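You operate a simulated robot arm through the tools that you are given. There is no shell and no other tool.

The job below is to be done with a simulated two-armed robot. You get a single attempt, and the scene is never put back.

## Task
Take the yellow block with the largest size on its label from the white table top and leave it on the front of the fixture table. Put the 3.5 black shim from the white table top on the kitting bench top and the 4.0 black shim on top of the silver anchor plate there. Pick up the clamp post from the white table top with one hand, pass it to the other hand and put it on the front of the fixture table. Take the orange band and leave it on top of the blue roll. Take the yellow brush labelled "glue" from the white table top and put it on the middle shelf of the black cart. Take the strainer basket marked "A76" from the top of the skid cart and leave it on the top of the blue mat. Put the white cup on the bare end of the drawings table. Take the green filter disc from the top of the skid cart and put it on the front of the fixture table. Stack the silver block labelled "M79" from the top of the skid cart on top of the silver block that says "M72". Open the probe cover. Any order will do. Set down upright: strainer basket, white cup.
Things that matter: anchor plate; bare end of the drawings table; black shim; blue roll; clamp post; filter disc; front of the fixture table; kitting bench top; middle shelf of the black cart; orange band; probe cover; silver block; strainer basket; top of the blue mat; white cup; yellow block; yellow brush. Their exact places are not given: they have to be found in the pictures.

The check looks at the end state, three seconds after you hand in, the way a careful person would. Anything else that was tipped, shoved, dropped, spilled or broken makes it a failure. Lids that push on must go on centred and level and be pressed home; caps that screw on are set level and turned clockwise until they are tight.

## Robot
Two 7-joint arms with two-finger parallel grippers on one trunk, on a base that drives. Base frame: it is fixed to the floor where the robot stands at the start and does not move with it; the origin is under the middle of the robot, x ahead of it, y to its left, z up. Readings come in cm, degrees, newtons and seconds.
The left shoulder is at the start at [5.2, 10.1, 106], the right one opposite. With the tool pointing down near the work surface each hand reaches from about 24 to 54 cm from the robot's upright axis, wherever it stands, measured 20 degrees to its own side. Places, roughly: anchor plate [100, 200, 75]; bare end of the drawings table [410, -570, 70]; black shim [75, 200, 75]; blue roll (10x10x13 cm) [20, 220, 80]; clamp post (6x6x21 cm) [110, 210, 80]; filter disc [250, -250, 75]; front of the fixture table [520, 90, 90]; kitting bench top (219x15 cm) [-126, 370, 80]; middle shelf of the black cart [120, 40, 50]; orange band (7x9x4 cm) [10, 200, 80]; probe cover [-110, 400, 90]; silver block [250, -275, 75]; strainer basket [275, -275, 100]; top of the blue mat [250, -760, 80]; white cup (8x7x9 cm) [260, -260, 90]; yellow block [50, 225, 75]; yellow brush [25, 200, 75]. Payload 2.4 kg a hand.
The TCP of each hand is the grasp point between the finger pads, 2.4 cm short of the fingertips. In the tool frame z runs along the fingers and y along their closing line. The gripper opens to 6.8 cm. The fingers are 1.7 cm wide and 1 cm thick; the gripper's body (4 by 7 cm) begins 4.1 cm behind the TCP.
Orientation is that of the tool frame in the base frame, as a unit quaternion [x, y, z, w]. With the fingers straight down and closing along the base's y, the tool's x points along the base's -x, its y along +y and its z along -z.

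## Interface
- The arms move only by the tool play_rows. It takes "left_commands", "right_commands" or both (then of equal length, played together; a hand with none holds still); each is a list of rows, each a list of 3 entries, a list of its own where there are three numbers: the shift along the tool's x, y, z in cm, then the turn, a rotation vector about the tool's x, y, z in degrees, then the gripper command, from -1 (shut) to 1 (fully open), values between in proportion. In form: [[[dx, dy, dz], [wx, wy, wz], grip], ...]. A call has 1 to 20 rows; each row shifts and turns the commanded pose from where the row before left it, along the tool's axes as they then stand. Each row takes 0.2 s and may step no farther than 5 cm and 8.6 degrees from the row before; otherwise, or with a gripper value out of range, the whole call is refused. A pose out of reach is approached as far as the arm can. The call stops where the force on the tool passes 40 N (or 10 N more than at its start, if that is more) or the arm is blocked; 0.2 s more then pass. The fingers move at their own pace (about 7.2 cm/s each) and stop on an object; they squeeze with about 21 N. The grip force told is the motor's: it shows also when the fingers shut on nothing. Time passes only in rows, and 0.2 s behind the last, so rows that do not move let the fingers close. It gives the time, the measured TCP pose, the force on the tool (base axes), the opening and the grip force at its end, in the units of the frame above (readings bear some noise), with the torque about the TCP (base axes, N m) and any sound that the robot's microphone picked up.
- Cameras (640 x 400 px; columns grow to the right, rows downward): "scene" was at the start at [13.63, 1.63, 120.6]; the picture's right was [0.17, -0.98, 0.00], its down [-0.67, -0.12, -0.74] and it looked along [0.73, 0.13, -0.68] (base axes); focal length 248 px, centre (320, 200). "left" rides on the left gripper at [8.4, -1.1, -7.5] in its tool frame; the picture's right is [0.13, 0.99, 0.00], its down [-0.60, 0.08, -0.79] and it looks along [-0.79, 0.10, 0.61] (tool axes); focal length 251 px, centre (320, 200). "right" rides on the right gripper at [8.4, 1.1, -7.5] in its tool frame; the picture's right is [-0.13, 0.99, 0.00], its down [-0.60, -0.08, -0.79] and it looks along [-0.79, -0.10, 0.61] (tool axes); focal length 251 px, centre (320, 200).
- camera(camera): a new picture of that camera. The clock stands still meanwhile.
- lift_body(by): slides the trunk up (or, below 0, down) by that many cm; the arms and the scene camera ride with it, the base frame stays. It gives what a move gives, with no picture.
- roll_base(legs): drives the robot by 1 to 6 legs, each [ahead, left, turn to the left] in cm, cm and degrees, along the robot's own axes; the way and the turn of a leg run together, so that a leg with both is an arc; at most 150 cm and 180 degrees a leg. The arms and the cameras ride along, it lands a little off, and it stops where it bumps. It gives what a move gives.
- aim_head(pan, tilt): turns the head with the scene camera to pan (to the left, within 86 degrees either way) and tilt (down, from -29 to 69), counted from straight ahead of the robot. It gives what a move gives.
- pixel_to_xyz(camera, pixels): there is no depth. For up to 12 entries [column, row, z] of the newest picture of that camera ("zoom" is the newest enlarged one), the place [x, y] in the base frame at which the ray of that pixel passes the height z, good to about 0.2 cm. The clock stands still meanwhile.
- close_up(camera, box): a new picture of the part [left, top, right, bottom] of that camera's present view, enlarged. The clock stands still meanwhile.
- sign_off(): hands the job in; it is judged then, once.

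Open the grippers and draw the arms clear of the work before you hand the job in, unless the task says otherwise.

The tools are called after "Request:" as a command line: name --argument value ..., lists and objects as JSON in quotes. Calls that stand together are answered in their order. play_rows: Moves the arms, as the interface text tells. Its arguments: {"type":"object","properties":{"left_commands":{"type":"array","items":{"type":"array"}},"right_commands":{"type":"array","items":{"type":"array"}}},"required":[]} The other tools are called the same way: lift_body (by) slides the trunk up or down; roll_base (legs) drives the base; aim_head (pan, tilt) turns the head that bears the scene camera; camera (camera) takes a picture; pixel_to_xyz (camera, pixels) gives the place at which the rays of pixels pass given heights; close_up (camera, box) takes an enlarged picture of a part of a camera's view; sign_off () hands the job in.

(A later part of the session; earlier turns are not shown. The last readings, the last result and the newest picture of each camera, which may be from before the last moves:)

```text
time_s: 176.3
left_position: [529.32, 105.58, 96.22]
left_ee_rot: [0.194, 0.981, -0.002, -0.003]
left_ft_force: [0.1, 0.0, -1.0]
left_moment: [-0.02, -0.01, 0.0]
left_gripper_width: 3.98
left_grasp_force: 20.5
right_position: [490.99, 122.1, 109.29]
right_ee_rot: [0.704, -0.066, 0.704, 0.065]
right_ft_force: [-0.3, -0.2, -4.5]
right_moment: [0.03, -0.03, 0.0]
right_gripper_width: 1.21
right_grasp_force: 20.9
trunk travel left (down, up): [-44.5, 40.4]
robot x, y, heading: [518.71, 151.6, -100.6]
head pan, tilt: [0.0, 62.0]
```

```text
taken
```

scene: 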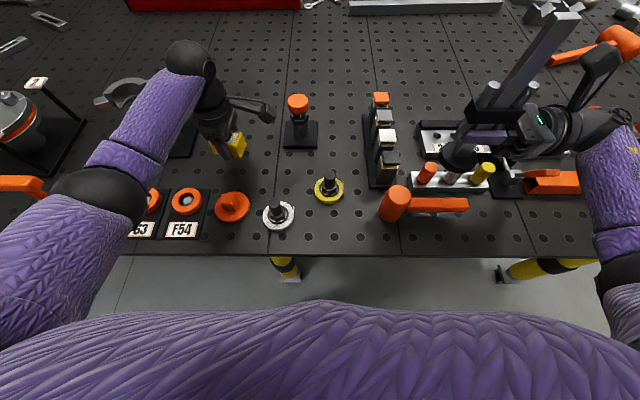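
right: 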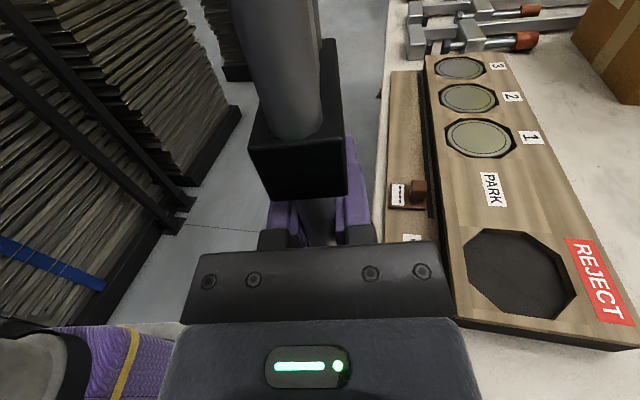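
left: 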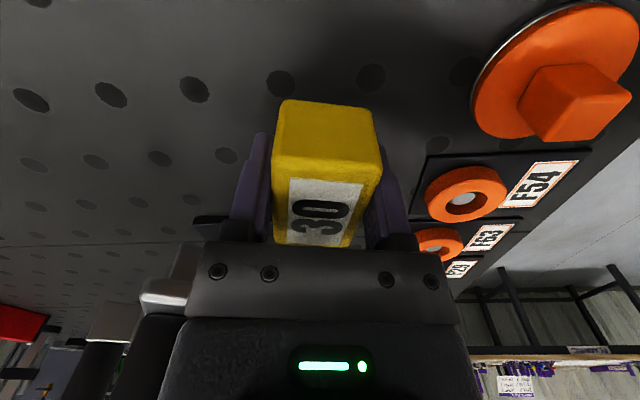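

The block is low over bare table. I lower in small steps to feel the contact.

Request:
play_rows --left_commands '[[[0, 0, 0.8], [0, 0, 0], -1], [[0, 0, 0.8], [0, 0, 0], -1], [[0, 0, 0.6], [0, 0, 0], -1], [[0, 0, 0.3], [0, 0, 0], -1], [[0, 0, 0.3], [0, 0, 0], -1], [[0, 0, 0], [0, 0, 0], -1]]'

Request:
camera --camera "left"

```text
time_s: 177.7
left_position: [529.41, 105.67, 93.49]
left_ee_rot: [0.193, 0.981, -0.002, -0.004]
left_ft_force: [1.2, -0.3, -0.8]
left_moment: [0.02, -0.02, 0.01]
left_gripper_width: 3.98
left_grasp_force: 20.9
right_position: [491.09, 122.11, 109.3]
right_ee_rot: [0.704, -0.066, 0.704, 0.065]
right_ft_force: [-0.5, 0.6, -4.3]
right_moment: [-0.04, -0.03, 0.01]
right_gripper_width: 1.19
right_grasp_force: 21.2
trunk travel left (down, up): [-44.5, 40.4]
robot x, y, heading: [518.91, 151.41, -100.6]
head pan, tilt: [0.0, 62.0]
```

```text
taken
```

left: 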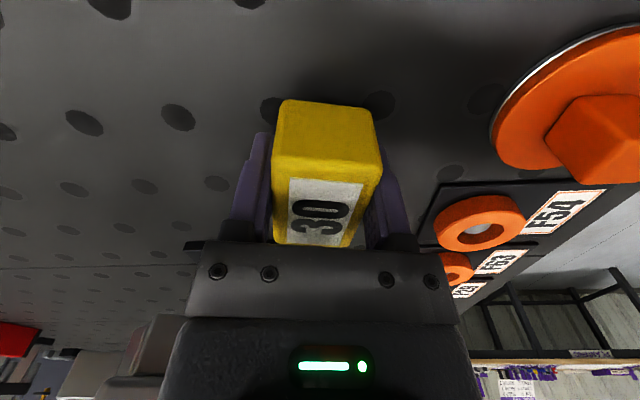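

No contact yet at z=93.5. I go on in quarter-centimetre steps.

Request:
play_rows --left_commands '[[[0, 0, 0.25], [0, 0, 0], -1], [[0, 0, 0.25], [0, 0, 0], -1], [[0, 0, 0.25], [0, 0, 0], -1], [[0, 0, 0], [0, 0, 0], -1]]'

```text
time_s: 178.7
left_position: [529.36, 105.68, 92.65]
left_ee_rot: [0.194, 0.981, -0.002, -0.004]
left_ft_force: [-0.2, 0.4, -0.9]
left_moment: [-0.02, -0.02, 0.0]
left_gripper_width: 3.99
left_grasp_force: 20.6
right_position: [491.04, 122.1, 109.24]
right_ee_rot: [0.704, -0.066, 0.704, 0.065]
right_ft_force: [-0.9, 0.3, -4.1]
right_moment: [0.0, 0.0, 0.03]
right_gripper_width: 1.21
right_grasp_force: 21.3
trunk travel left (down, up): [-44.5, 40.4]
robot x, y, heading: [518.94, 151.32, -100.3]
head pan, tilt: [0.0, 62.0]
```

Still no contact at 92.65, so I lower further in the same way.

Request:
play_rows --left_commands '[[[0, 0, 0.25], [0, 0, 0], -1], [[0, 0, 0.25], [0, 0, 0], -1], [[0, 0, 0.25], [0, 0, 0], -1], [[0, 0, 0.25], [0, 0, 0], -1], [[0, 0, 0], [0, 0, 0], -1]]'

Request:
camera --camera "left"

```text
time_s: 179.6
left_position: [529.34, 105.69, 92.49]
left_ee_rot: [0.193, 0.981, -0.007, -0.004]
left_ft_force: [1.8, 9.4, 20.3]
left_moment: [0.73, -0.36, 0.07]
left_gripper_width: 3.97
left_grasp_force: 21.0
right_position: [491.13, 122.34, 109.3]
right_ee_rot: [0.704, -0.065, 0.704, 0.065]
right_ft_force: [-0.3, 0.9, -3.5]
right_moment: [0.0, -0.01, 0.0]
right_gripper_width: 1.2
right_grasp_force: 21.0
trunk travel left (down, up): [-44.5, 40.4]
robot x, y, heading: [518.66, 151.4, -100.4]
head pan, tilt: [0.0, 62.0]
stopped in row 4 (left hand): the force on the tool passed its limit at 45 N (the readings are from after the stop); the commanded pose is now the measured one
```

```text
taken
```

left: 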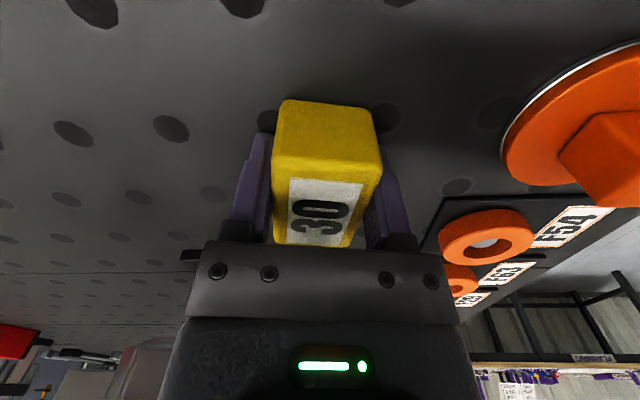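

The block touched down at TCP z≈92.5. I open the left gripper and rise straight up.

Request:
play_rows --left_commands '[[[0, 0, -0.1], [0, 0, 0], -1], [[0, 0, 0], [0, 0, 0], 1], [[0, 0, 0], [0, 0, 0], 1], [[0, 0, 0], [0, 0, 0], 1], [[0, 0, -1], [0, 0, 0], 1], [[0, 0, -2], [0, 0, 0], 1], [[0, 0, -3], [0, 0, 0], 1], [[0, 0, -4], [0, 0, 0], 1], [[0, 0, -4], [0, 0, 0], 1], [[0, 0, -4], [0, 0, 0], 1]]'

Request:
camera --camera "scene"

Request:
camera --camera "left"

```text
time_s: 181.1
left_position: [529.77, 106.04, 95.38]
left_ee_rot: [0.191, 0.982, 0.01, -0.001]
left_ft_force: [2.9, -2.2, -16.9]
left_moment: [0.78, 0.05, 0.19]
left_gripper_width: 6.78
left_grasp_force: 0.0
right_position: [491.17, 122.18, 109.26]
right_ee_rot: [0.704, -0.066, 0.704, 0.063]
right_ft_force: [-0.7, 0.9, -4.2]
right_moment: [0.01, -0.02, -0.02]
right_gripper_width: 1.17
right_grasp_force: 20.7
trunk travel left (down, up): [-44.5, 40.4]
robot x, y, heading: [518.85, 151.11, -100.5]
head pan, tilt: [0.0, 62.0]
stopped in row 7 (left hand): the force on the tool passed its limit at 65 N (the readings are from after the stop); the commanded pose is now the measured one
```

```text
taken
```

scene: 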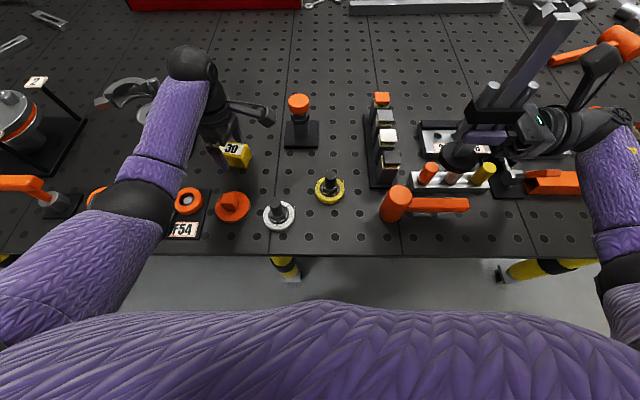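

```text
taken
```

left: 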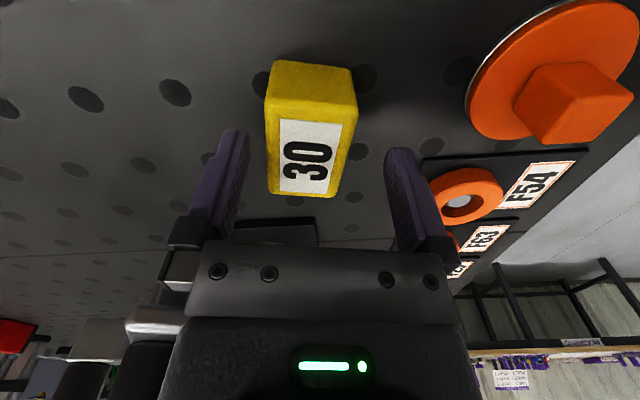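

The rise stopped with a downward force on the tool although the block is free below. I look closely at the left hand for what it touches.

Request:
close_up --camera "scene" --box '[80, 30, 320, 240]'

Request:
close_up --camera "left" --box '[100, 100, 500, 350]'

Request:
camera --camera "right"

```text
1.90 times, centred on (200, 135) of scene
```

zoom: 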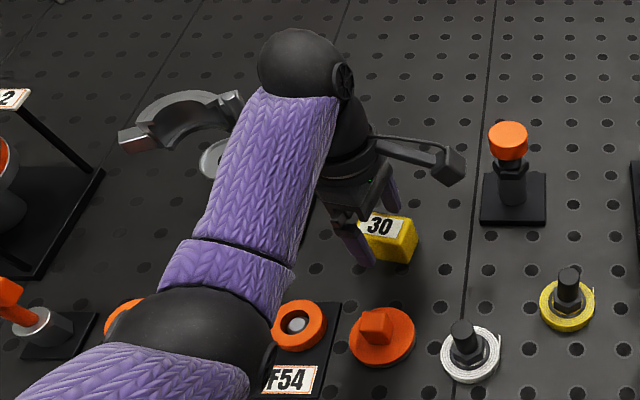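

```text
1.60 times, centred on (300, 225) of left
```

zoom: 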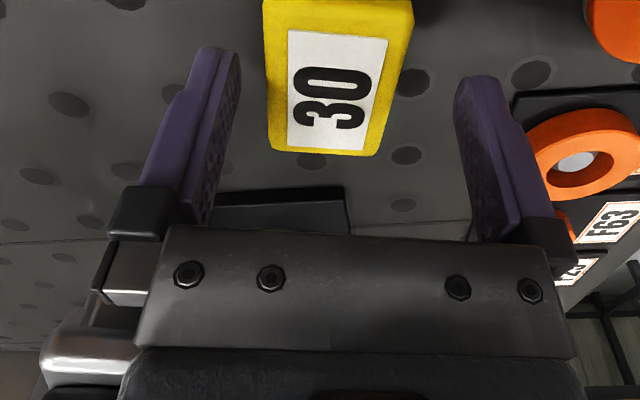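

```text
taken
```

right: 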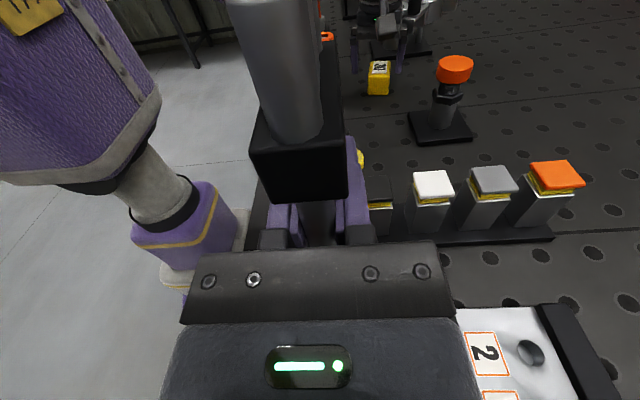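

The right camera sees the left hand near the top. I zoom there to see whether the clamp fixture's arm touches the left gripper.

Request:
close_up --camera "right" --box '[320, 0, 480, 100]'

```text
4.00 times, centred on (400, 50) of right
```

zoom: 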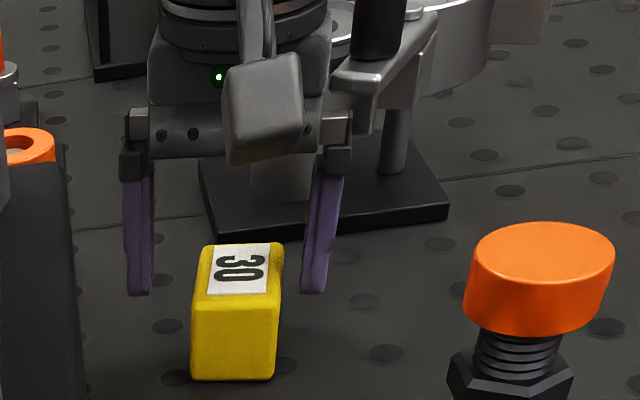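

The opened far finger's carriage has caught under the clamp fixture's arm. I lower slightly to unload it, narrow the gripper to 4.4 cm (as on the way down) and only then rise.

Request:
play_rows --left_commands '[[[0, 0, 0.6], [0, 0, 0], 1], [[0, 0, 0.3], [0, 0, 0], 0.35], [[0, 0, 0], [0, 0, 0], 0.35], [[0, 0, 0], [0, 0, 0], 0.35], [[0, 0, 0], [0, 0, 0], 0.35]]'

Request:
close_up --camera "right" --box '[320, 0, 480, 100]'

```text
time_s: 182.3
left_position: [529.46, 106.1, 94.82]
left_ee_rot: [0.192, 0.981, 0.007, -0.002]
left_ft_force: [-1.6, -0.8, 0.8]
left_moment: [-0.06, 0.0, -0.01]
left_gripper_width: 4.74
left_grasp_force: 1.3
right_position: [491.08, 122.22, 109.25]
right_ee_rot: [0.704, -0.066, 0.704, 0.065]
right_ft_force: [-0.2, -0.1, -4.1]
right_moment: [-0.01, 0.01, -0.03]
right_gripper_width: 1.23
right_grasp_force: 21.1
trunk travel left (down, up): [-44.5, 40.4]
robot x, y, heading: [519.04, 151.61, -100.1]
head pan, tilt: [0.0, 62.0]
```

```text
4.00 times, centred on (400, 50) of right
```

zoom: 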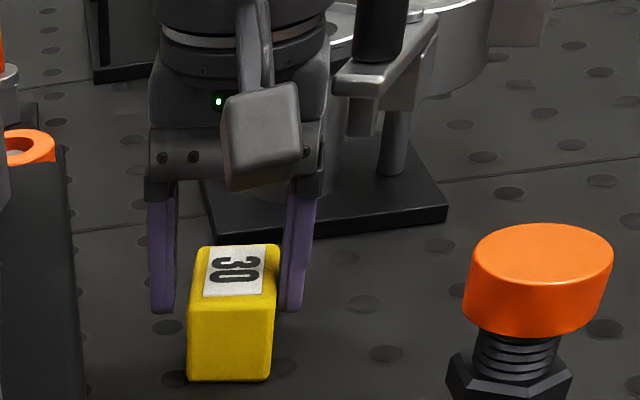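

Forces are gone and the carriage is clear of the clamp arm. I rise slowly, then drift toward the robot as soon as the fingers clear the block's top.

Request:
play_rows --left_commands '[[[0, 0, -0.4], [0, 0, 0], 0.38], [[0, 0, -0.4], [0, 0, 0], 0.38], [[0, 0, -0.4], [0, 0, 0], 0.38], [[0, 0, -0.4], [0, 0, 0], 0.38], [[0, 0, -0.4], [0, 0, 0], 0.38], [[0, 0, 0], [0, 0, 0], 0.38]]'

Request:
close_up --camera "right" --box '[320, 0, 480, 100]'

```text
time_s: 183.7
left_position: [529.6, 106.02, 96.87]
left_ee_rot: [0.192, 0.981, 0.007, -0.001]
left_ft_force: [0.1, 0.0, -0.3]
left_moment: [0.0, 0.01, 0.01]
left_gripper_width: 4.71
left_grasp_force: 0.0
right_position: [491.02, 122.22, 109.34]
right_ee_rot: [0.704, -0.065, 0.704, 0.065]
right_ft_force: [0.3, -0.2, -4.6]
right_moment: [-0.01, 0.02, 0.0]
right_gripper_width: 1.19
right_grasp_force: 20.8
trunk travel left (down, up): [-44.5, 40.4]
robot x, y, heading: [519.38, 151.63, -100.4]
head pan, tilt: [0.0, 62.0]
```

```text
4.00 times, centred on (400, 50) of right
```

zoom: 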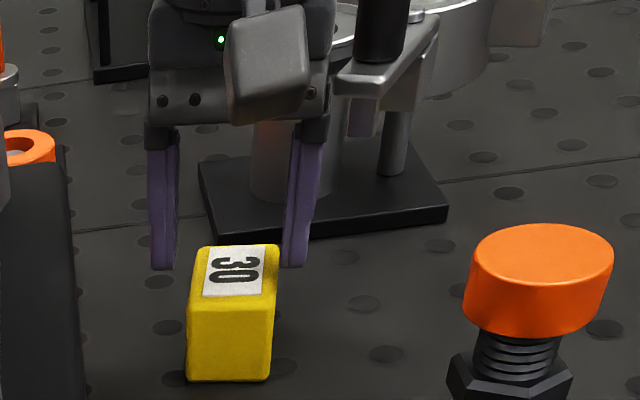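

The fingers are clear of the block. I move the left hand 3 cm toward the robot and then up.

Request:
play_rows --left_commands '[[[0, 1, 0], [0, 0, 0], 0.38], [[0, 1, 0], [0, 0, 0], 0.38], [[0, 1.5, -0.5], [0, 0, 0], 0.38], [[0, 0, -2], [0, 0, 0], 0.38], [[0, 0, -3], [0, 0, 0], 0.38], [[0, 0, -4], [0, 0, 0], 0.38], [[0, 0, -4], [0, 0, 0], 0.38], [[0, 0, -4], [0, 0, 0], 0.38], [[0, 0, 0], [0, 0, 0], 0.38]]'

Request:
close_up --camera "right" --box '[300, 0, 500, 125]'

Request:
camera --camera "scene"

```text
time_s: 185.7
left_position: [530.76, 108.92, 114.45]
left_ee_rot: [0.192, 0.981, 0.009, -0.001]
left_ft_force: [0.0, -0.5, -0.1]
left_moment: [0.0, 0.01, 0.01]
left_gripper_width: 4.68
left_grasp_force: 0.0
right_position: [491.13, 122.13, 109.27]
right_ee_rot: [0.704, -0.065, 0.704, 0.065]
right_ft_force: [-0.1, -0.7, -4.4]
right_moment: [0.0, 0.01, -0.01]
right_gripper_width: 1.17
right_grasp_force: 21.2
trunk travel left (down, up): [-44.5, 40.4]
robot x, y, heading: [519.26, 151.37, -100.3]
head pan, tilt: [0.0, 62.0]
```

```text
3.20 times, centred on (400, 62) of right
```

zoom: 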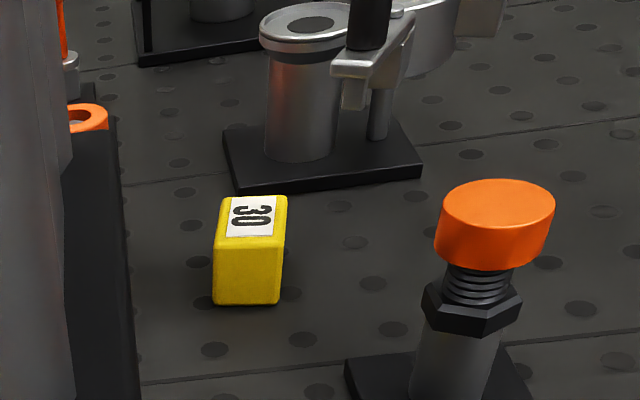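

```text
taken
```

scene: 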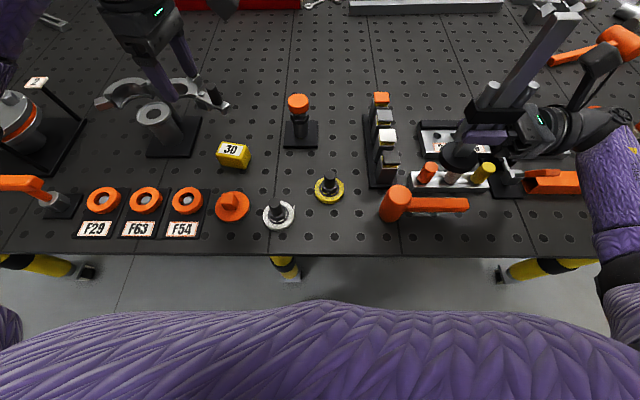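

Block 30 stands free at (233,152) and the clamp fixture looks unchanged. Now I shift the base 20 cm to its right for the post's spot.

Request:
roll_base --legs '[[0, -20, 0]]'

Request:
camera --camera "scene"

Request:
camera --camera "right"

```text
time_s: 187.3
left_position: [510.97, 112.59, 114.44]
left_ee_rot: [0.192, 0.981, 0.008, -0.001]
left_ft_force: [-0.5, 0.5, 0.4]
left_moment: [0.03, -0.01, 0.02]
left_gripper_width: 4.69
left_grasp_force: 0.0
right_position: [471.43, 125.68, 109.23]
right_ee_rot: [0.704, -0.067, 0.704, 0.066]
right_ft_force: [-0.5, 0.5, -3.8]
right_moment: [-0.04, -0.03, 0.01]
right_gripper_width: 1.2
right_grasp_force: 21.3
trunk travel left (down, up): [-44.5, 40.4]
robot x, y, heading: [499.6, 155.01, -100.3]
head pan, tilt: [0.0, 62.0]
```

```text
taken
```

scene: 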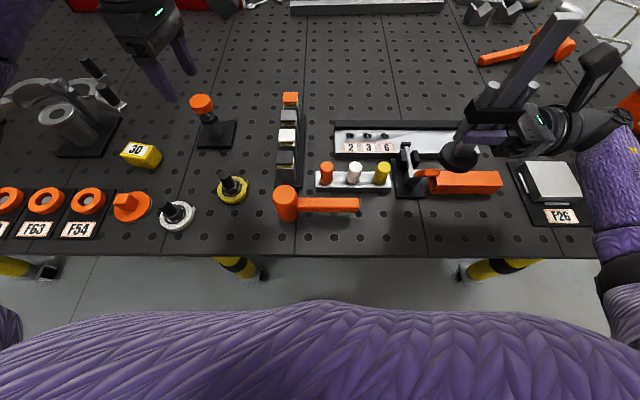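

```text
taken
```

right: 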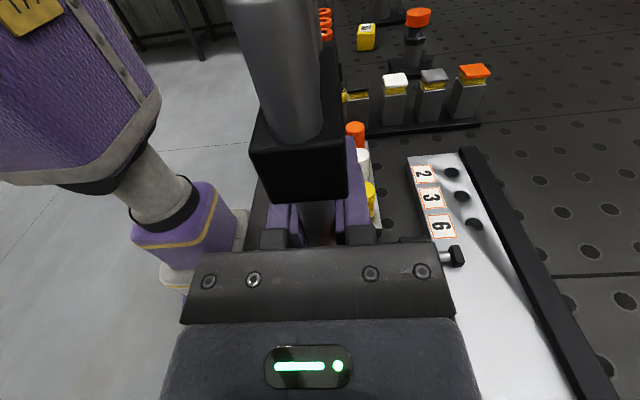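

I pick the post's spot around pixel (400,228), right of the hammer's handle and in front of the small toggle clamp, and compute its place.

Request:
pixel_to_xyz --camera "scene" --pixels '[[400, 228, 89.6], [400, 256, 89.6], [360, 212, 89.6], [410, 199, 89.6], [465, 194, 89.6], [535, 226, 89.6], [295, 222, 89.6], [420, 228, 89.6], [300, 258, 89.6], [500, 258, 89.6], [535, 226, 92], [575, 192, 95]]'

Request:
close_up --camera "scene" --box '[380, 100, 640, 262]'

```text
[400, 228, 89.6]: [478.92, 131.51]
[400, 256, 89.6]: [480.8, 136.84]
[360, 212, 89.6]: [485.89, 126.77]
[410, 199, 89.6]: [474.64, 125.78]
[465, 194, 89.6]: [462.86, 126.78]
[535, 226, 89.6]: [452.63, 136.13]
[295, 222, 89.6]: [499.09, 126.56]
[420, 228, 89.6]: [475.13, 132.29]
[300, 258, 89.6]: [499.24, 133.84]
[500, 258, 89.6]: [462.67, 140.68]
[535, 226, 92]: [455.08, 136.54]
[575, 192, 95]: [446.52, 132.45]
```

```text
2.46 times, centred on (510, 181) of scene
```

zoom: 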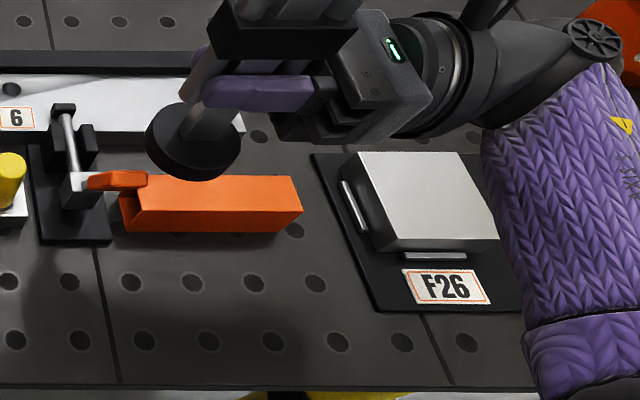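

The spot (482.5,131.8) leaves several cm to the hammer, clamp and edge. I back the base 7 cm, then carry the post over that spot at the present height.

Request:
roll_base --legs '[[-7, 0, 0]]'

Request:
play_rows --right_commands '[[[0, -0.3, 3.2], [0, 0, 0], -1], [[0, -0.3, 3.3], [0, 0, 0], -1], [[0, -0.3, 3.3], [0, 0, 0], -1], [[0, 0, 0], [0, 0, 0], -1]]'

Request:
camera --camera "scene"

Request:
camera --camera "right"

```text
time_s: 188.3
left_position: [512.48, 119.65, 114.33]
left_ee_rot: [0.192, 0.981, 0.006, -0.002]
left_ft_force: [0.2, 0.7, 0.1]
left_moment: [-0.01, 0.0, 0.01]
left_gripper_width: 4.67
left_grasp_force: 0.0
right_position: [472.64, 132.83, 109.34]
right_ee_rot: [0.704, -0.065, 0.704, 0.065]
right_ft_force: [0.6, 0.1, -3.6]
right_moment: [-0.02, 0.04, 0.0]
right_gripper_width: 1.2
right_grasp_force: 21.0
trunk travel left (down, up): [-44.5, 40.4]
robot x, y, heading: [500.26, 162.02, -100.3]
head pan, tilt: [0.0, 62.0]
```

```text
time_s: 189.3
left_position: [512.37, 119.5, 114.4]
left_ee_rot: [0.192, 0.981, 0.007, -0.001]
left_ft_force: [-0.7, 0.4, 0.3]
left_moment: [0.0, -0.01, -0.03]
left_gripper_width: 4.69
left_grasp_force: 0.0
right_position: [482.6, 131.72, 109.33]
right_ee_rot: [0.704, -0.066, 0.704, 0.065]
right_ft_force: [-0.3, 0.6, -4.8]
right_moment: [0.01, -0.01, 0.01]
right_gripper_width: 1.2
right_grasp_force: 20.8
trunk travel left (down, up): [-44.5, 40.4]
robot x, y, heading: [500.61, 162.35, -100.2]
head pan, tilt: [0.0, 62.0]
```

```text
taken
```

scene: 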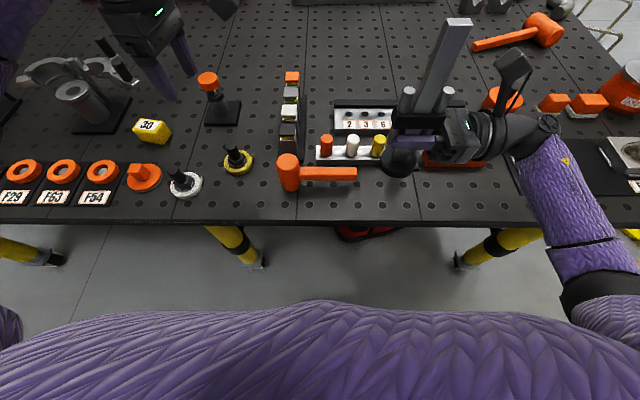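

```text
taken
```

right: 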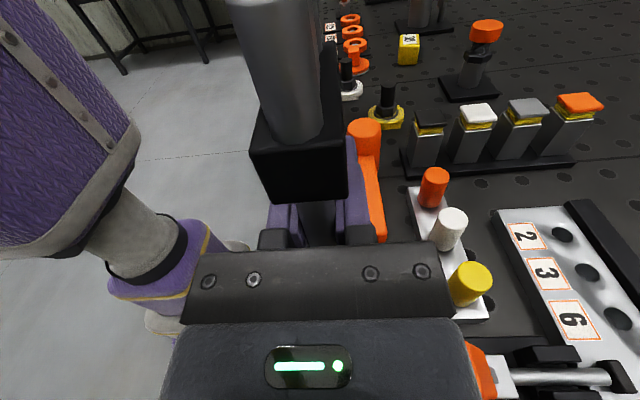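

Post is above its spot with nothing under it. I lower it 11 cm.

Request:
play_rows --right_commands '[[[-2.2, 0, 0], [0, 0, 0], -1], [[-2.2, 0, 0], [0, 0, 0], -1], [[-2.2, 0, 0], [0, 0, 0], -1], [[-2.2, 0, 0], [0, 0, 0], -1], [[-2.0, 0, 0], [0, 0, 0], -1], [[0, 0, 0], [0, 0, 0], -1]]'

Request:
camera --camera "scene"

Request:
camera --camera "right"

```text
time_s: 190.7
left_position: [512.4, 119.6, 114.27]
left_ee_rot: [0.193, 0.981, 0.008, -0.002]
left_ft_force: [-0.1, 0.5, -0.2]
left_moment: [-0.01, -0.01, -0.02]
left_gripper_width: 4.71
left_grasp_force: 0.1
right_position: [482.5, 131.89, 98.47]
right_ee_rot: [0.704, -0.066, 0.705, 0.064]
right_ft_force: [-0.6, 0.4, -4.9]
right_moment: [-0.04, -0.01, 0.03]
right_gripper_width: 1.22
right_grasp_force: 21.1
trunk travel left (down, up): [-44.5, 40.4]
robot x, y, heading: [500.95, 162.37, -100.6]
head pan, tilt: [0.0, 62.0]
```

```text
taken
```

scene: 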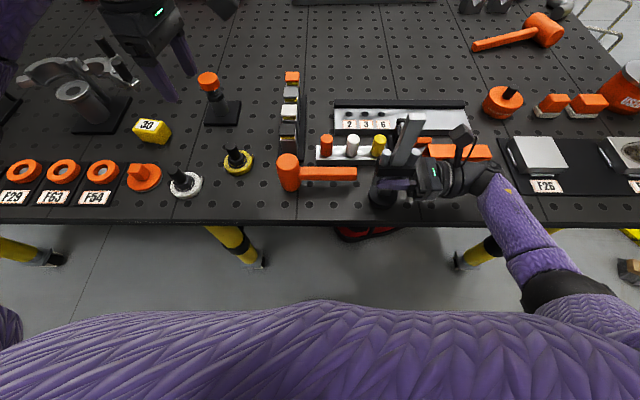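

```text
taken
```

right: 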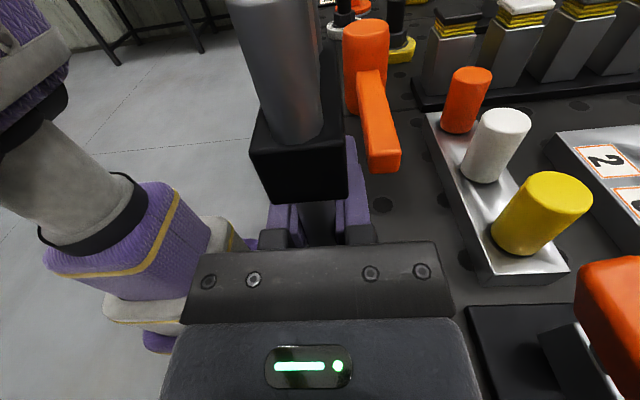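

The handle end clears the post's foot. I lower slowly until it touches.

Request:
play_rows --right_commands '[[[-0.5, 0, 0], [0, 0, 0], -1], [[-0.4, 0, 0], [0, 0, 0], -1], [[-0.3, 0, 0], [0, 0, 0], -1], [[-0.2, 0, 0], [0, 0, 0], -1], [[-0.2, 0, 0], [0, 0, 0], -1], [[0, 0, 0], [0, 0, 0], -1]]'

```text
time_s: 192.1
left_position: [512.41, 119.59, 114.28]
left_ee_rot: [0.193, 0.981, 0.007, -0.001]
left_ft_force: [0.7, 0.7, 0.2]
left_moment: [0.02, 0.02, -0.01]
left_gripper_width: 4.71
left_grasp_force: 0.1
right_position: [482.41, 131.75, 96.91]
right_ee_rot: [0.704, -0.066, 0.704, 0.064]
right_ft_force: [0.6, -0.1, -4.7]
right_moment: [0.03, 0.0, 0.01]
right_gripper_width: 1.21
right_grasp_force: 20.5
trunk travel left (down, up): [-44.5, 40.4]
robot x, y, heading: [500.4, 162.33, -100.6]
head pan, tilt: [0.0, 62.0]
```

Still carrying the 4.7 N weight at z=96.9. I continue in 0.15 cm steps.

Request:
play_rows --right_commands '[[[-0.15, 0, 0], [0, 0, 0], -1], [[-0.15, 0, 0], [0, 0, 0], -1], [[-0.15, 0, 0], [0, 0, 0], -1], [[0, 0, 0], [0, 0, 0], -1]]'

```text
time_s: 193.1
left_position: [512.53, 119.46, 114.35]
left_ee_rot: [0.193, 0.981, 0.007, -0.001]
left_ft_force: [-0.9, 0.0, 0.4]
left_moment: [-0.02, 0.01, 0.0]
left_gripper_width: 4.69
left_grasp_force: 0.1
right_position: [482.42, 131.84, 96.43]
right_ee_rot: [0.704, -0.065, 0.704, 0.066]
right_ft_force: [-2.5, -0.6, 13.3]
right_moment: [0.0, -0.13, 0.01]
right_gripper_width: 1.18
right_grasp_force: 21.2
trunk travel left (down, up): [-44.5, 40.4]
robot x, y, heading: [500.24, 161.95, -100.6]
head pan, tilt: [0.0, 62.0]
```

The post stands on the table (force turned to +13 N). I open the right gripper and withdraw it sideways, then up.

Request:
play_rows --right_commands '[[[0.1, 0, 0], [0, 0, 0], -1], [[0, 0, 0], [0, 0, 0], 0.6], [[0, 0, 0], [0, 0, 0], 0.6], [[0, 0, 0], [0, 0, 0], 0.6], [[0, 0, -0.8], [0, 0, 0], 0.6], [[0, 0, -1.2], [0, 0, 0], 0.6], [[0, 0, -1.5], [0, 0, 0], 0.6], [[0.5, 0, -1.5], [0, 0, 0], 0.6], [[1.5, 0, -1.5], [0, 0, 0], 0.6], [[3, 0, -1], [0, 0, 0], 0.6], [[4, 0, 0], [0, 0, 0], 0.6], [[4, 0, 0], [0, 0, 0], 0.6]]'

Request:
camera --camera "scene"

Request:
camera --camera "right"

```text
time_s: 195.7
left_position: [512.46, 119.47, 114.37]
left_ee_rot: [0.193, 0.981, 0.007, -0.001]
left_ft_force: [0.2, 0.6, -0.2]
left_moment: [-0.01, -0.01, 0.03]
left_gripper_width: 4.71
left_grasp_force: 0.0
right_position: [474.96, 133.1, 109.47]
right_ee_rot: [0.704, -0.066, 0.704, 0.063]
right_ft_force: [-0.1, -0.6, 0.0]
right_moment: [0.0, 0.01, -0.01]
right_gripper_width: 5.46
right_grasp_force: 0.0
trunk travel left (down, up): [-44.5, 40.4]
robot x, y, heading: [500.56, 161.89, -100.5]
head pan, tilt: [0.0, 62.0]
```

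```text
taken
```

scene: 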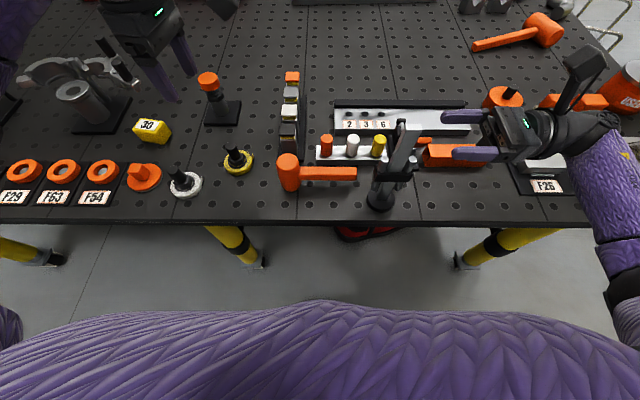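

```text
taken
```

right: 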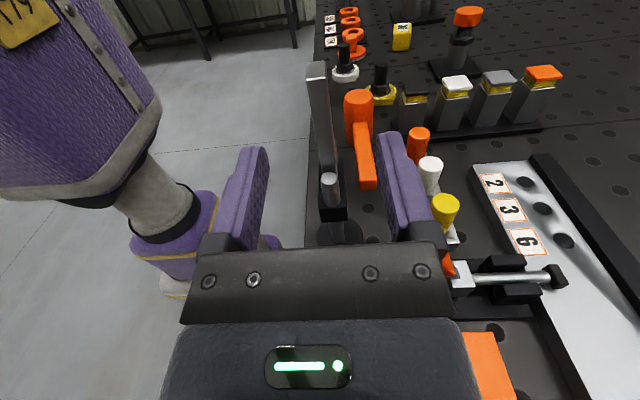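

The post stands upright at (480–483,132). I raise the right hand and back the base away from the fixture table.

Request:
play_rows --right_commands '[[[4, 0, 0], [0, 0, 0], 0.6], [[3, 0, 0], [0, 0, 0], 1]]'

Request:
roll_base --legs '[[-30, 0, 0]]'

Request:
aim_head --pan 0 --tilt 38

Request:
camera --camera "scene"

```text
time_s: 196.3
left_position: [512.48, 119.64, 114.18]
left_ee_rot: [0.193, 0.981, 0.007, -0.001]
left_ft_force: [0.3, -0.1, -0.6]
left_moment: [0.04, -0.02, 0.04]
left_gripper_width: 4.69
left_grasp_force: 0.1
right_position: [475.1, 133.04, 116.4]
right_ee_rot: [0.704, -0.066, 0.704, 0.064]
right_ft_force: [0.5, 0.3, -0.3]
right_moment: [0.0, 0.01, 0.0]
right_gripper_width: 6.81
right_grasp_force: 0.0
trunk travel left (down, up): [-44.5, 40.4]
robot x, y, heading: [500.85, 161.84, -100.2]
head pan, tilt: [0.0, 62.0]
```

```text
time_s: 198.3
left_position: [518.01, 149.18, 114.43]
left_ee_rot: [0.191, 0.981, 0.007, -0.001]
left_ft_force: [1.1, 0.1, 0.2]
left_moment: [0.01, 0.02, 0.01]
left_gripper_width: 4.7
left_grasp_force: 0.2
right_position: [480.56, 162.62, 116.39]
right_ee_rot: [0.704, -0.064, 0.704, 0.064]
right_ft_force: [-1.0, 0.4, 0.5]
right_moment: [-0.02, 0.05, 0.01]
right_gripper_width: 6.84
right_grasp_force: 0.1
trunk travel left (down, up): [-44.5, 40.4]
robot x, y, heading: [506.26, 191.66, -100.5]
head pan, tilt: [0.0, 62.0]
```

```text
time_s: 199.2
left_position: [517.94, 149.21, 114.43]
left_ee_rot: [0.192, 0.981, 0.008, -0.001]
left_ft_force: [0.8, 0.4, 0.6]
left_moment: [0.0, 0.01, 0.01]
left_gripper_width: 4.67
left_grasp_force: 0.0
right_position: [480.61, 162.66, 116.29]
right_ee_rot: [0.704, -0.065, 0.704, 0.065]
right_ft_force: [0.7, -0.9, 0.0]
right_moment: [0.0, -0.02, 0.01]
right_gripper_width: 6.81
right_grasp_force: 0.0
trunk travel left (down, up): [-44.5, 40.4]
robot x, y, heading: [506.48, 191.54, -100.4]
head pan, tilt: [0.0, 38.0]
```

```text
taken
```

scene: 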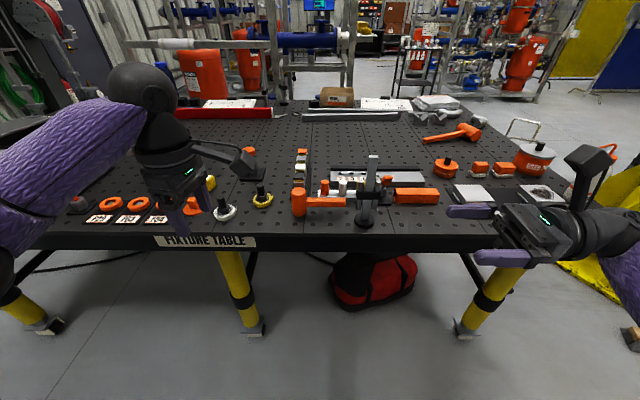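

Both objects sit well on the front. I turn both hands back to their normal downward pose before driving on.

Request:
play_rows --left_commands '[[[0, 0, 0], [0, 0, 6], 1], [[0, 0, 0], [0, 0, 6], 1], [[0, 0, 0], [0, 0, 6], 1], [[0, 0, 0], [0, 0, 6], 1], [[0, 0, 0], [0, 0, 6], 1], [[0, 0, 0], [0, 0, 6], 1], [[0, 0, 0], [0, 0, 6], 1], [[0, 0, 0], [0, 0, 6], 1], [[0, 0, 0], [0, 0, 6], 1], [[0, 0, 0], [0, 0, 6], 1], [[0, 0, 0], [0, 0, 6], 1], [[0, 0, 0], [0, 0, 6], 1], [[0, 0, 0], [0, 0, 6.4], 1]]' --right_commands '[[[0, 0, -3], [0, -7.5, 0], 1], [[0, 0, 0], [0, -7.5, 0], 1], [[0, 0, 0], [0, -7.5, 0], 1], [[0, 0, 0], [0, -7.5, 0], 1], [[0, 0, 0], [0, -7.5, 0], 1], [[0, 0, 0], [0, -7.5, 0], 1], [[0, 0, 0], [0, -7.5, 0], 1], [[0, 0, 0], [0, -7.5, 0], 1], [[0, 0, 0], [0, -7.5, 0], 1], [[0, 0, 0], [0, -7.5, 0], 1], [[0, 0, 0], [0, -7.5, 0], 1], [[0, 0, 0], [0, -7.5, 0], 1], [[0, 0, 0], [0, 0, 0], 1]]'

Request:
play_rows --right_commands '[[[0, 0, 0], [0, 0, -6], 1], [[0, 0, 0], [0, 0, -6], 1], [[0, 0, 0], [0, 0, -6], 1], [[0, 0, 0], [0, 0, -6], 1], [[0, 0, 0], [0, 0, -6], 1], [[0, 0, 0], [0, 0, -6], 1], [[0, 0, 0], [0, 0, -6], 1], [[0, 0, 0], [0, 0, -6], 1], [[0, 0, 0], [0, 0, -6], 1], [[0, 0, 0], [0, 0, -6], 1], [[0, 0, 0], [0, 0, -6], 1], [[0, 0, 0], [0, 0, -6], 1], [[0, 0, 0], [0, 0, -6], 1], [[0, 0, 0], [0, 0, -6], 1], [[0, 0, 0], [0, 0, -6], 1]]'

Request:
aim_head --pan -60 --tilt 20

Request:
camera --camera "scene"

```text
time_s: 202.0
left_position: [517.88, 149.05, 114.31]
left_ee_rot: [0.769, 0.639, 0.005, -0.007]
left_ft_force: [-0.4, 0.3, -0.4]
left_moment: [-0.03, 0.01, -0.02]
left_gripper_width: 6.82
left_grasp_force: 0.0
right_position: [477.56, 163.08, 116.32]
right_ee_rot: [0.996, -0.091, -0.001, 0.0]
right_ft_force: [-1.0, -0.4, -0.3]
right_moment: [-0.03, 0.0, -0.03]
right_gripper_width: 6.8
right_grasp_force: 0.0
trunk travel left (down, up): [-44.5, 40.4]
robot x, y, heading: [506.2, 191.62, -100.2]
head pan, tilt: [0.0, 38.0]
```

```text
time_s: 205.2
left_position: [517.92, 149.22, 114.39]
left_ee_rot: [0.768, 0.64, 0.005, -0.007]
left_ft_force: [0.5, -0.2, 0.5]
left_moment: [0.0, -0.01, 0.0]
left_gripper_width: 6.78
left_grasp_force: 0.1
right_position: [477.54, 163.21, 116.34]
right_ee_rot: [0.768, 0.641, 0.001, -0.001]
right_ft_force: [0.2, -0.3, 1.0]
right_moment: [-0.04, 0.0, -0.03]
right_gripper_width: 6.8
right_grasp_force: 0.0
trunk travel left (down, up): [-44.5, 40.4]
robot x, y, heading: [505.62, 191.44, -100.5]
head pan, tilt: [0.0, 38.0]
```

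```text
time_s: 206.5
left_position: [517.88, 149.15, 114.4]
left_ee_rot: [0.769, 0.64, 0.005, -0.006]
left_ft_force: [-0.6, 0.4, 0.1]
left_moment: [-0.03, 0.0, 0.01]
left_gripper_width: 6.79
left_grasp_force: 0.0
right_position: [477.65, 163.13, 116.5]
right_ee_rot: [0.768, 0.64, 0.0, 0.0]
right_ft_force: [-0.1, -0.1, -0.6]
right_moment: [-0.01, -0.01, -0.01]
right_gripper_width: 6.8
right_grasp_force: 0.1
trunk travel left (down, up): [-44.5, 40.4]
robot x, y, heading: [506.01, 191.58, -100.3]
head pan, tilt: [-60.0, 20.0]
```

```text
taken
```

scene: 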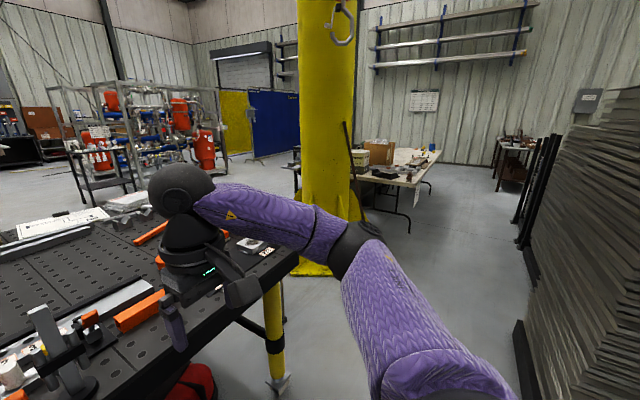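

From here I see the gap between the fixture table's end and the yellow column, leading to the skid cart at (100,165). I measure the gap.

Request:
pixel_to_xyz --camera "scene" --pixels '[[293, 272, 0], [327, 275, 0], [366, 220, 0], [275, 385, 0], [300, 248, 0], [90, 210, 0], [132, 190, 0], [400, 225, 0], [290, 262, 3], [75, 205, 0]]'

Request:
close_up --camera "scene" --box '[0, 80, 320, 280]'

```text
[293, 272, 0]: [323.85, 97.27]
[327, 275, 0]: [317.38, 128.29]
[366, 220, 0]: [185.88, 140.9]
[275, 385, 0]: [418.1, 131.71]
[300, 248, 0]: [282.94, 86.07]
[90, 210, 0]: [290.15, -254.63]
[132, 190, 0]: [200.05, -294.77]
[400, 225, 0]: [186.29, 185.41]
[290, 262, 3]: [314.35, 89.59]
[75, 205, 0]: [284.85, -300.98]
```

```text
2.00 times, centred on (160, 180) of scene
```

zoom: 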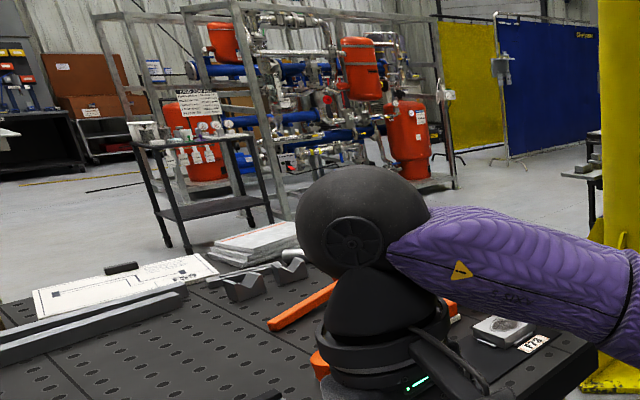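

The gap between column base (x≤324), broom head (x≤342) and the table end (x≥405) takes me at x≈372. I turn to heading −90, slide right to x≈373 and look ahead.

Request:
roll_base --legs '[[0, 0, 10.4], [-5, -133, 0]]'

Request:
aim_head --pan 0 --tilt 20

Request:
camera --camera "scene"

```text
time_s: 213.9
left_position: [392.84, 156.76, 114.36]
left_ee_rot: [0.708, 0.706, 0.005, -0.007]
left_ft_force: [0.2, -0.2, 0.8]
left_moment: [0.02, 0.0, 0.0]
left_gripper_width: 6.8
left_grasp_force: 0.0
right_position: [350.69, 163.28, 116.39]
right_ee_rot: [0.707, 0.707, 0.0, -0.002]
right_ft_force: [0.3, -0.1, -0.1]
right_moment: [0.0, 0.01, 0.01]
right_gripper_width: 6.8
right_grasp_force: 0.0
trunk travel left (down, up): [-44.5, 40.4]
robot x, y, heading: [373.61, 196.2, -89.8]
head pan, tilt: [-60.0, 20.0]
```

```text
time_s: 215.2
left_position: [392.83, 156.68, 114.28]
left_ee_rot: [0.708, 0.706, 0.005, -0.007]
left_ft_force: [-0.8, 0.1, -0.2]
left_moment: [-0.02, 0.01, -0.05]
left_gripper_width: 6.8
left_grasp_force: 0.1
right_position: [350.64, 163.29, 116.41]
right_ee_rot: [0.707, 0.707, 0.001, -0.001]
right_ft_force: [0.1, 0.0, -0.2]
right_moment: [0.0, 0.0, 0.0]
right_gripper_width: 6.8
right_grasp_force: 0.1
trunk travel left (down, up): [-44.5, 40.4]
robot x, y, heading: [373.4, 196.34, -90.0]
head pan, tilt: [0.0, 20.0]
```

```text
taken
```

scene: 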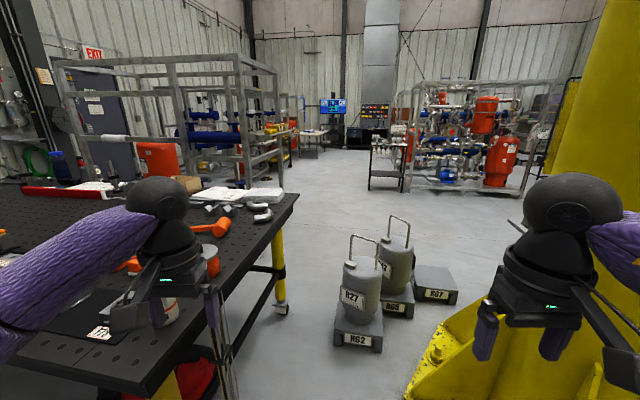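

Three grey containers (R62, R63, R67) stand on the floor ahead. I measure whether the base fits between them and the table leg.

Request:
pixel_to_xyz --camera "scene" --pixels '[[280, 312, 0], [333, 345, 0], [380, 350, 0], [412, 315, 0], [456, 302, 0], [355, 290, 0], [413, 268, 0], [440, 355, 3], [408, 395, 0], [295, 200, 89], [370, 188, 0], [402, 190, 0]]'

Request:
close_up --camera "scene" --box '[240, 180, 520, 400]'

```text
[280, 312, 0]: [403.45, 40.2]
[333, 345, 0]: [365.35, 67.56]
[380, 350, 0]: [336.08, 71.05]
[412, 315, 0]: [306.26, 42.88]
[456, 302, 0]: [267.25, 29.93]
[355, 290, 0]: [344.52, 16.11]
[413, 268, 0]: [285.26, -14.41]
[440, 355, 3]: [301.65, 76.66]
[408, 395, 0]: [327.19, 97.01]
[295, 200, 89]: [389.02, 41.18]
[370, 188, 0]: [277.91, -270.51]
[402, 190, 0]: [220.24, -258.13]
```

```text
1.82 times, centred on (380, 290) of scene
```

zoom: 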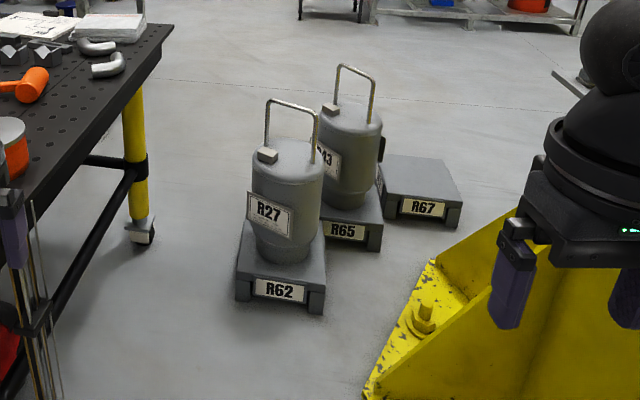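

The base (46 cm) can't pass there, so the far side and skid side connect only round the white table's left end. I'll finish the white-table work first: turn to heading 180 and go back along the aisle.

Request:
roll_base --legs '[[-8, 0, 0], [0, 0, -90]]'

Request:
camera --camera "scene"

```text
time_s: 220.1
left_position: [333.84, 184.96, 114.24]
left_ee_rot: [1.0, -0.001, 0.008, -0.002]
left_ft_force: [0.1, 0.5, 0.8]
left_moment: [0.0, -0.01, 0.02]
left_gripper_width: 6.8
left_grasp_force: 0.0
right_position: [340.41, 227.18, 116.39]
right_ee_rot: [1.0, 0.0, 0.0, 0.0]
right_ft_force: [-0.3, -0.5, -0.1]
right_moment: [0.04, 0.02, 0.03]
right_gripper_width: 6.76
right_grasp_force: 0.0
trunk travel left (down, up): [-44.5, 40.4]
robot x, y, heading: [373.76, 204.25, -180.0]
head pan, tilt: [0.0, 20.0]
```

```text
taken
```

scene: 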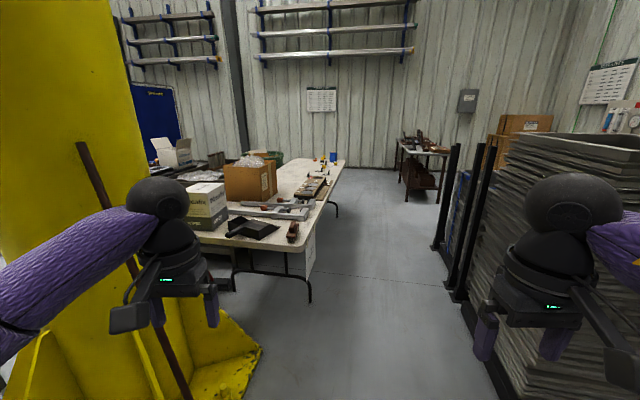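

The aisle ahead is clear; broom on the left, stack on the right. I drive forward along it in two legs.

Request:
roll_base --legs '[[60, -4, 0], [35, -14, 0], [107, -30, 0], [57, -4, 0]]'

Request:
camera --camera "scene"

```text
time_s: 233.6
left_position: [75.13, 235.95, 114.24]
left_ee_rot: [1.0, -0.002, 0.007, -0.002]
left_ft_force: [0.1, 0.4, 0.4]
left_moment: [0.01, -0.02, 0.0]
left_gripper_width: 6.8
left_grasp_force: 0.0
right_position: [81.84, 278.0, 116.48]
right_ee_rot: [1.0, 0.0, 0.001, 0.0]
right_ft_force: [0.8, -0.6, -0.1]
right_moment: [-0.02, 0.02, -0.01]
right_gripper_width: 6.78
right_grasp_force: 0.0
trunk travel left (down, up): [-44.5, 40.4]
robot x, y, heading: [114.29, 255.22, -180.0]
head pan, tilt: [0.0, 20.0]
```

```text
taken
```

scene: 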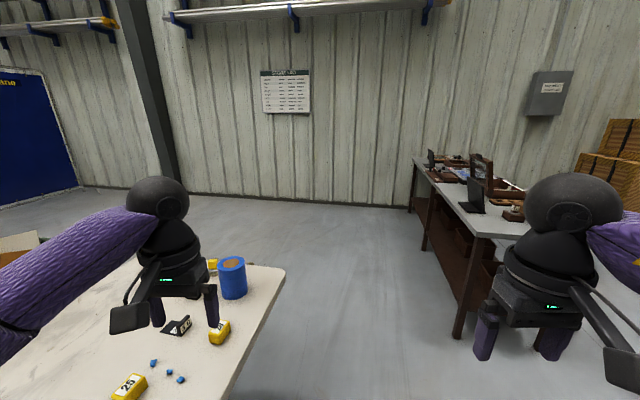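

I'm back beside the white table. I turn to heading −101 (square to the slanted table) and move to about (125,242) for the 4.0 shim.

Request:
roll_base --legs '[[0, 0, 79], [10.6, 12.9, 0]]'

Request:
lift_body --by -7

Request:
aim_head --pan -15 --tilt 60

Request:
camera --camera "scene"

```text
time_s: 238.4
left_position: [136.78, 199.63, 114.32]
left_ee_rot: [0.773, 0.634, 0.005, -0.007]
left_ft_force: [-0.2, 0.0, 0.1]
left_moment: [0.02, 0.04, 0.0]
left_gripper_width: 6.82
left_grasp_force: 0.1
right_position: [96.64, 214.14, 116.38]
right_ee_rot: [0.773, 0.634, 0.0, -0.001]
right_ft_force: [0.1, -0.1, -0.4]
right_moment: [0.01, -0.01, 0.0]
right_gripper_width: 6.82
right_grasp_force: 0.0
trunk travel left (down, up): [-44.5, 40.4]
robot x, y, heading: [125.72, 242.24, -101.0]
head pan, tilt: [0.0, 20.0]
```

```text
time_s: 239.5
left_position: [136.64, 199.72, 107.43]
left_ee_rot: [0.773, 0.634, 0.005, -0.006]
left_ft_force: [-0.6, -0.1, 0.7]
left_moment: [0.02, 0.0, 0.0]
left_gripper_width: 6.81
left_grasp_force: 0.0
right_position: [96.68, 214.26, 109.45]
right_ee_rot: [0.773, 0.635, 0.0, -0.001]
right_ft_force: [0.1, -0.1, 0.6]
right_moment: [0.02, 0.01, -0.01]
right_gripper_width: 6.79
right_grasp_force: 0.1
trunk travel left (down, up): [-37.5, 47.5]
robot x, y, heading: [125.4, 242.41, -101.1]
head pan, tilt: [0.0, 20.0]
```

```text
time_s: 240.6
left_position: [136.76, 199.82, 107.3]
left_ee_rot: [0.773, 0.634, 0.005, -0.007]
left_ft_force: [-0.3, -0.7, -0.4]
left_moment: [0.0, 0.02, -0.01]
left_gripper_width: 6.81
left_grasp_force: 0.0
right_position: [96.45, 214.25, 109.42]
right_ee_rot: [0.773, 0.634, 0.001, 0.0]
right_ft_force: [-0.1, 0.8, -0.1]
right_moment: [0.01, -0.02, 0.01]
right_gripper_width: 6.78
right_grasp_force: 0.1
trunk travel left (down, up): [-37.5, 47.5]
robot x, y, heading: [125.29, 242.15, -100.9]
head pan, tilt: [-15.0, 60.0]
```

```text
taken
```

scene: 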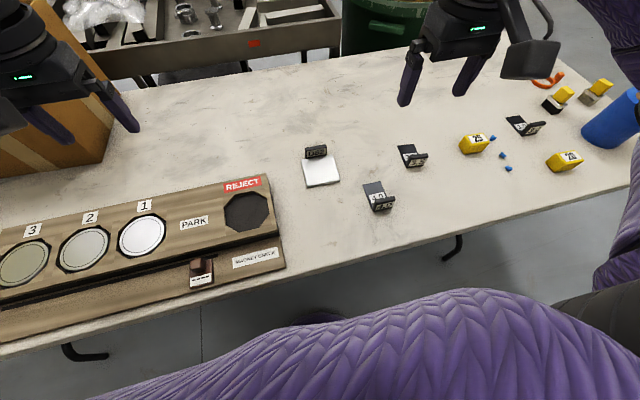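

Shim 4.0 at (377,197) and anchor plate at (320,168). I pull the left hand back from the box and zoom on the shim and plate.

Request:
play_rows --left_commands '[[[4, 0, -1], [0, 0, 0], 1], [[4, 0, -1], [0, 0, 0], 1], [[3, 0, -1], [0, 0, 0], 1]]'

Request:
close_up --camera "scene" --box '[280, 120, 440, 220]'

```text
time_s: 241.3
left_position: [138.92, 210.5, 110.62]
left_ee_rot: [0.773, 0.634, 0.006, -0.006]
left_ft_force: [-0.3, 0.7, -0.2]
left_moment: [0.02, 0.01, 0.02]
left_gripper_width: 6.8
left_grasp_force: 0.0
right_position: [96.54, 214.32, 109.44]
right_ee_rot: [0.774, 0.634, 0.001, -0.001]
right_ft_force: [-0.4, -0.7, 0.3]
right_moment: [0.0, -0.02, 0.01]
right_gripper_width: 6.78
right_grasp_force: 0.1
trunk travel left (down, up): [-37.5, 47.5]
robot x, y, heading: [125.49, 242.24, -101.1]
head pan, tilt: [-15.0, 60.0]
```

```text
4.00 times, centred on (360, 170) of scene
```

zoom: 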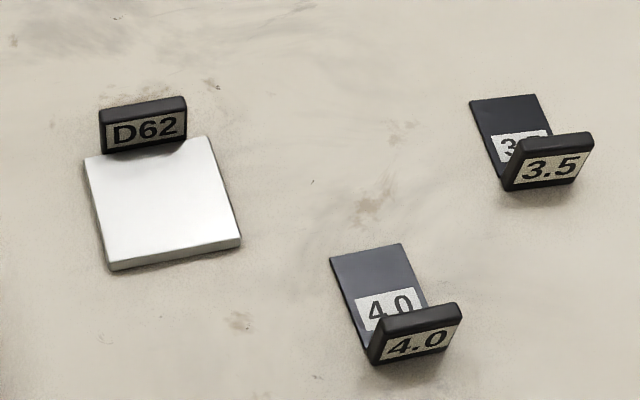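

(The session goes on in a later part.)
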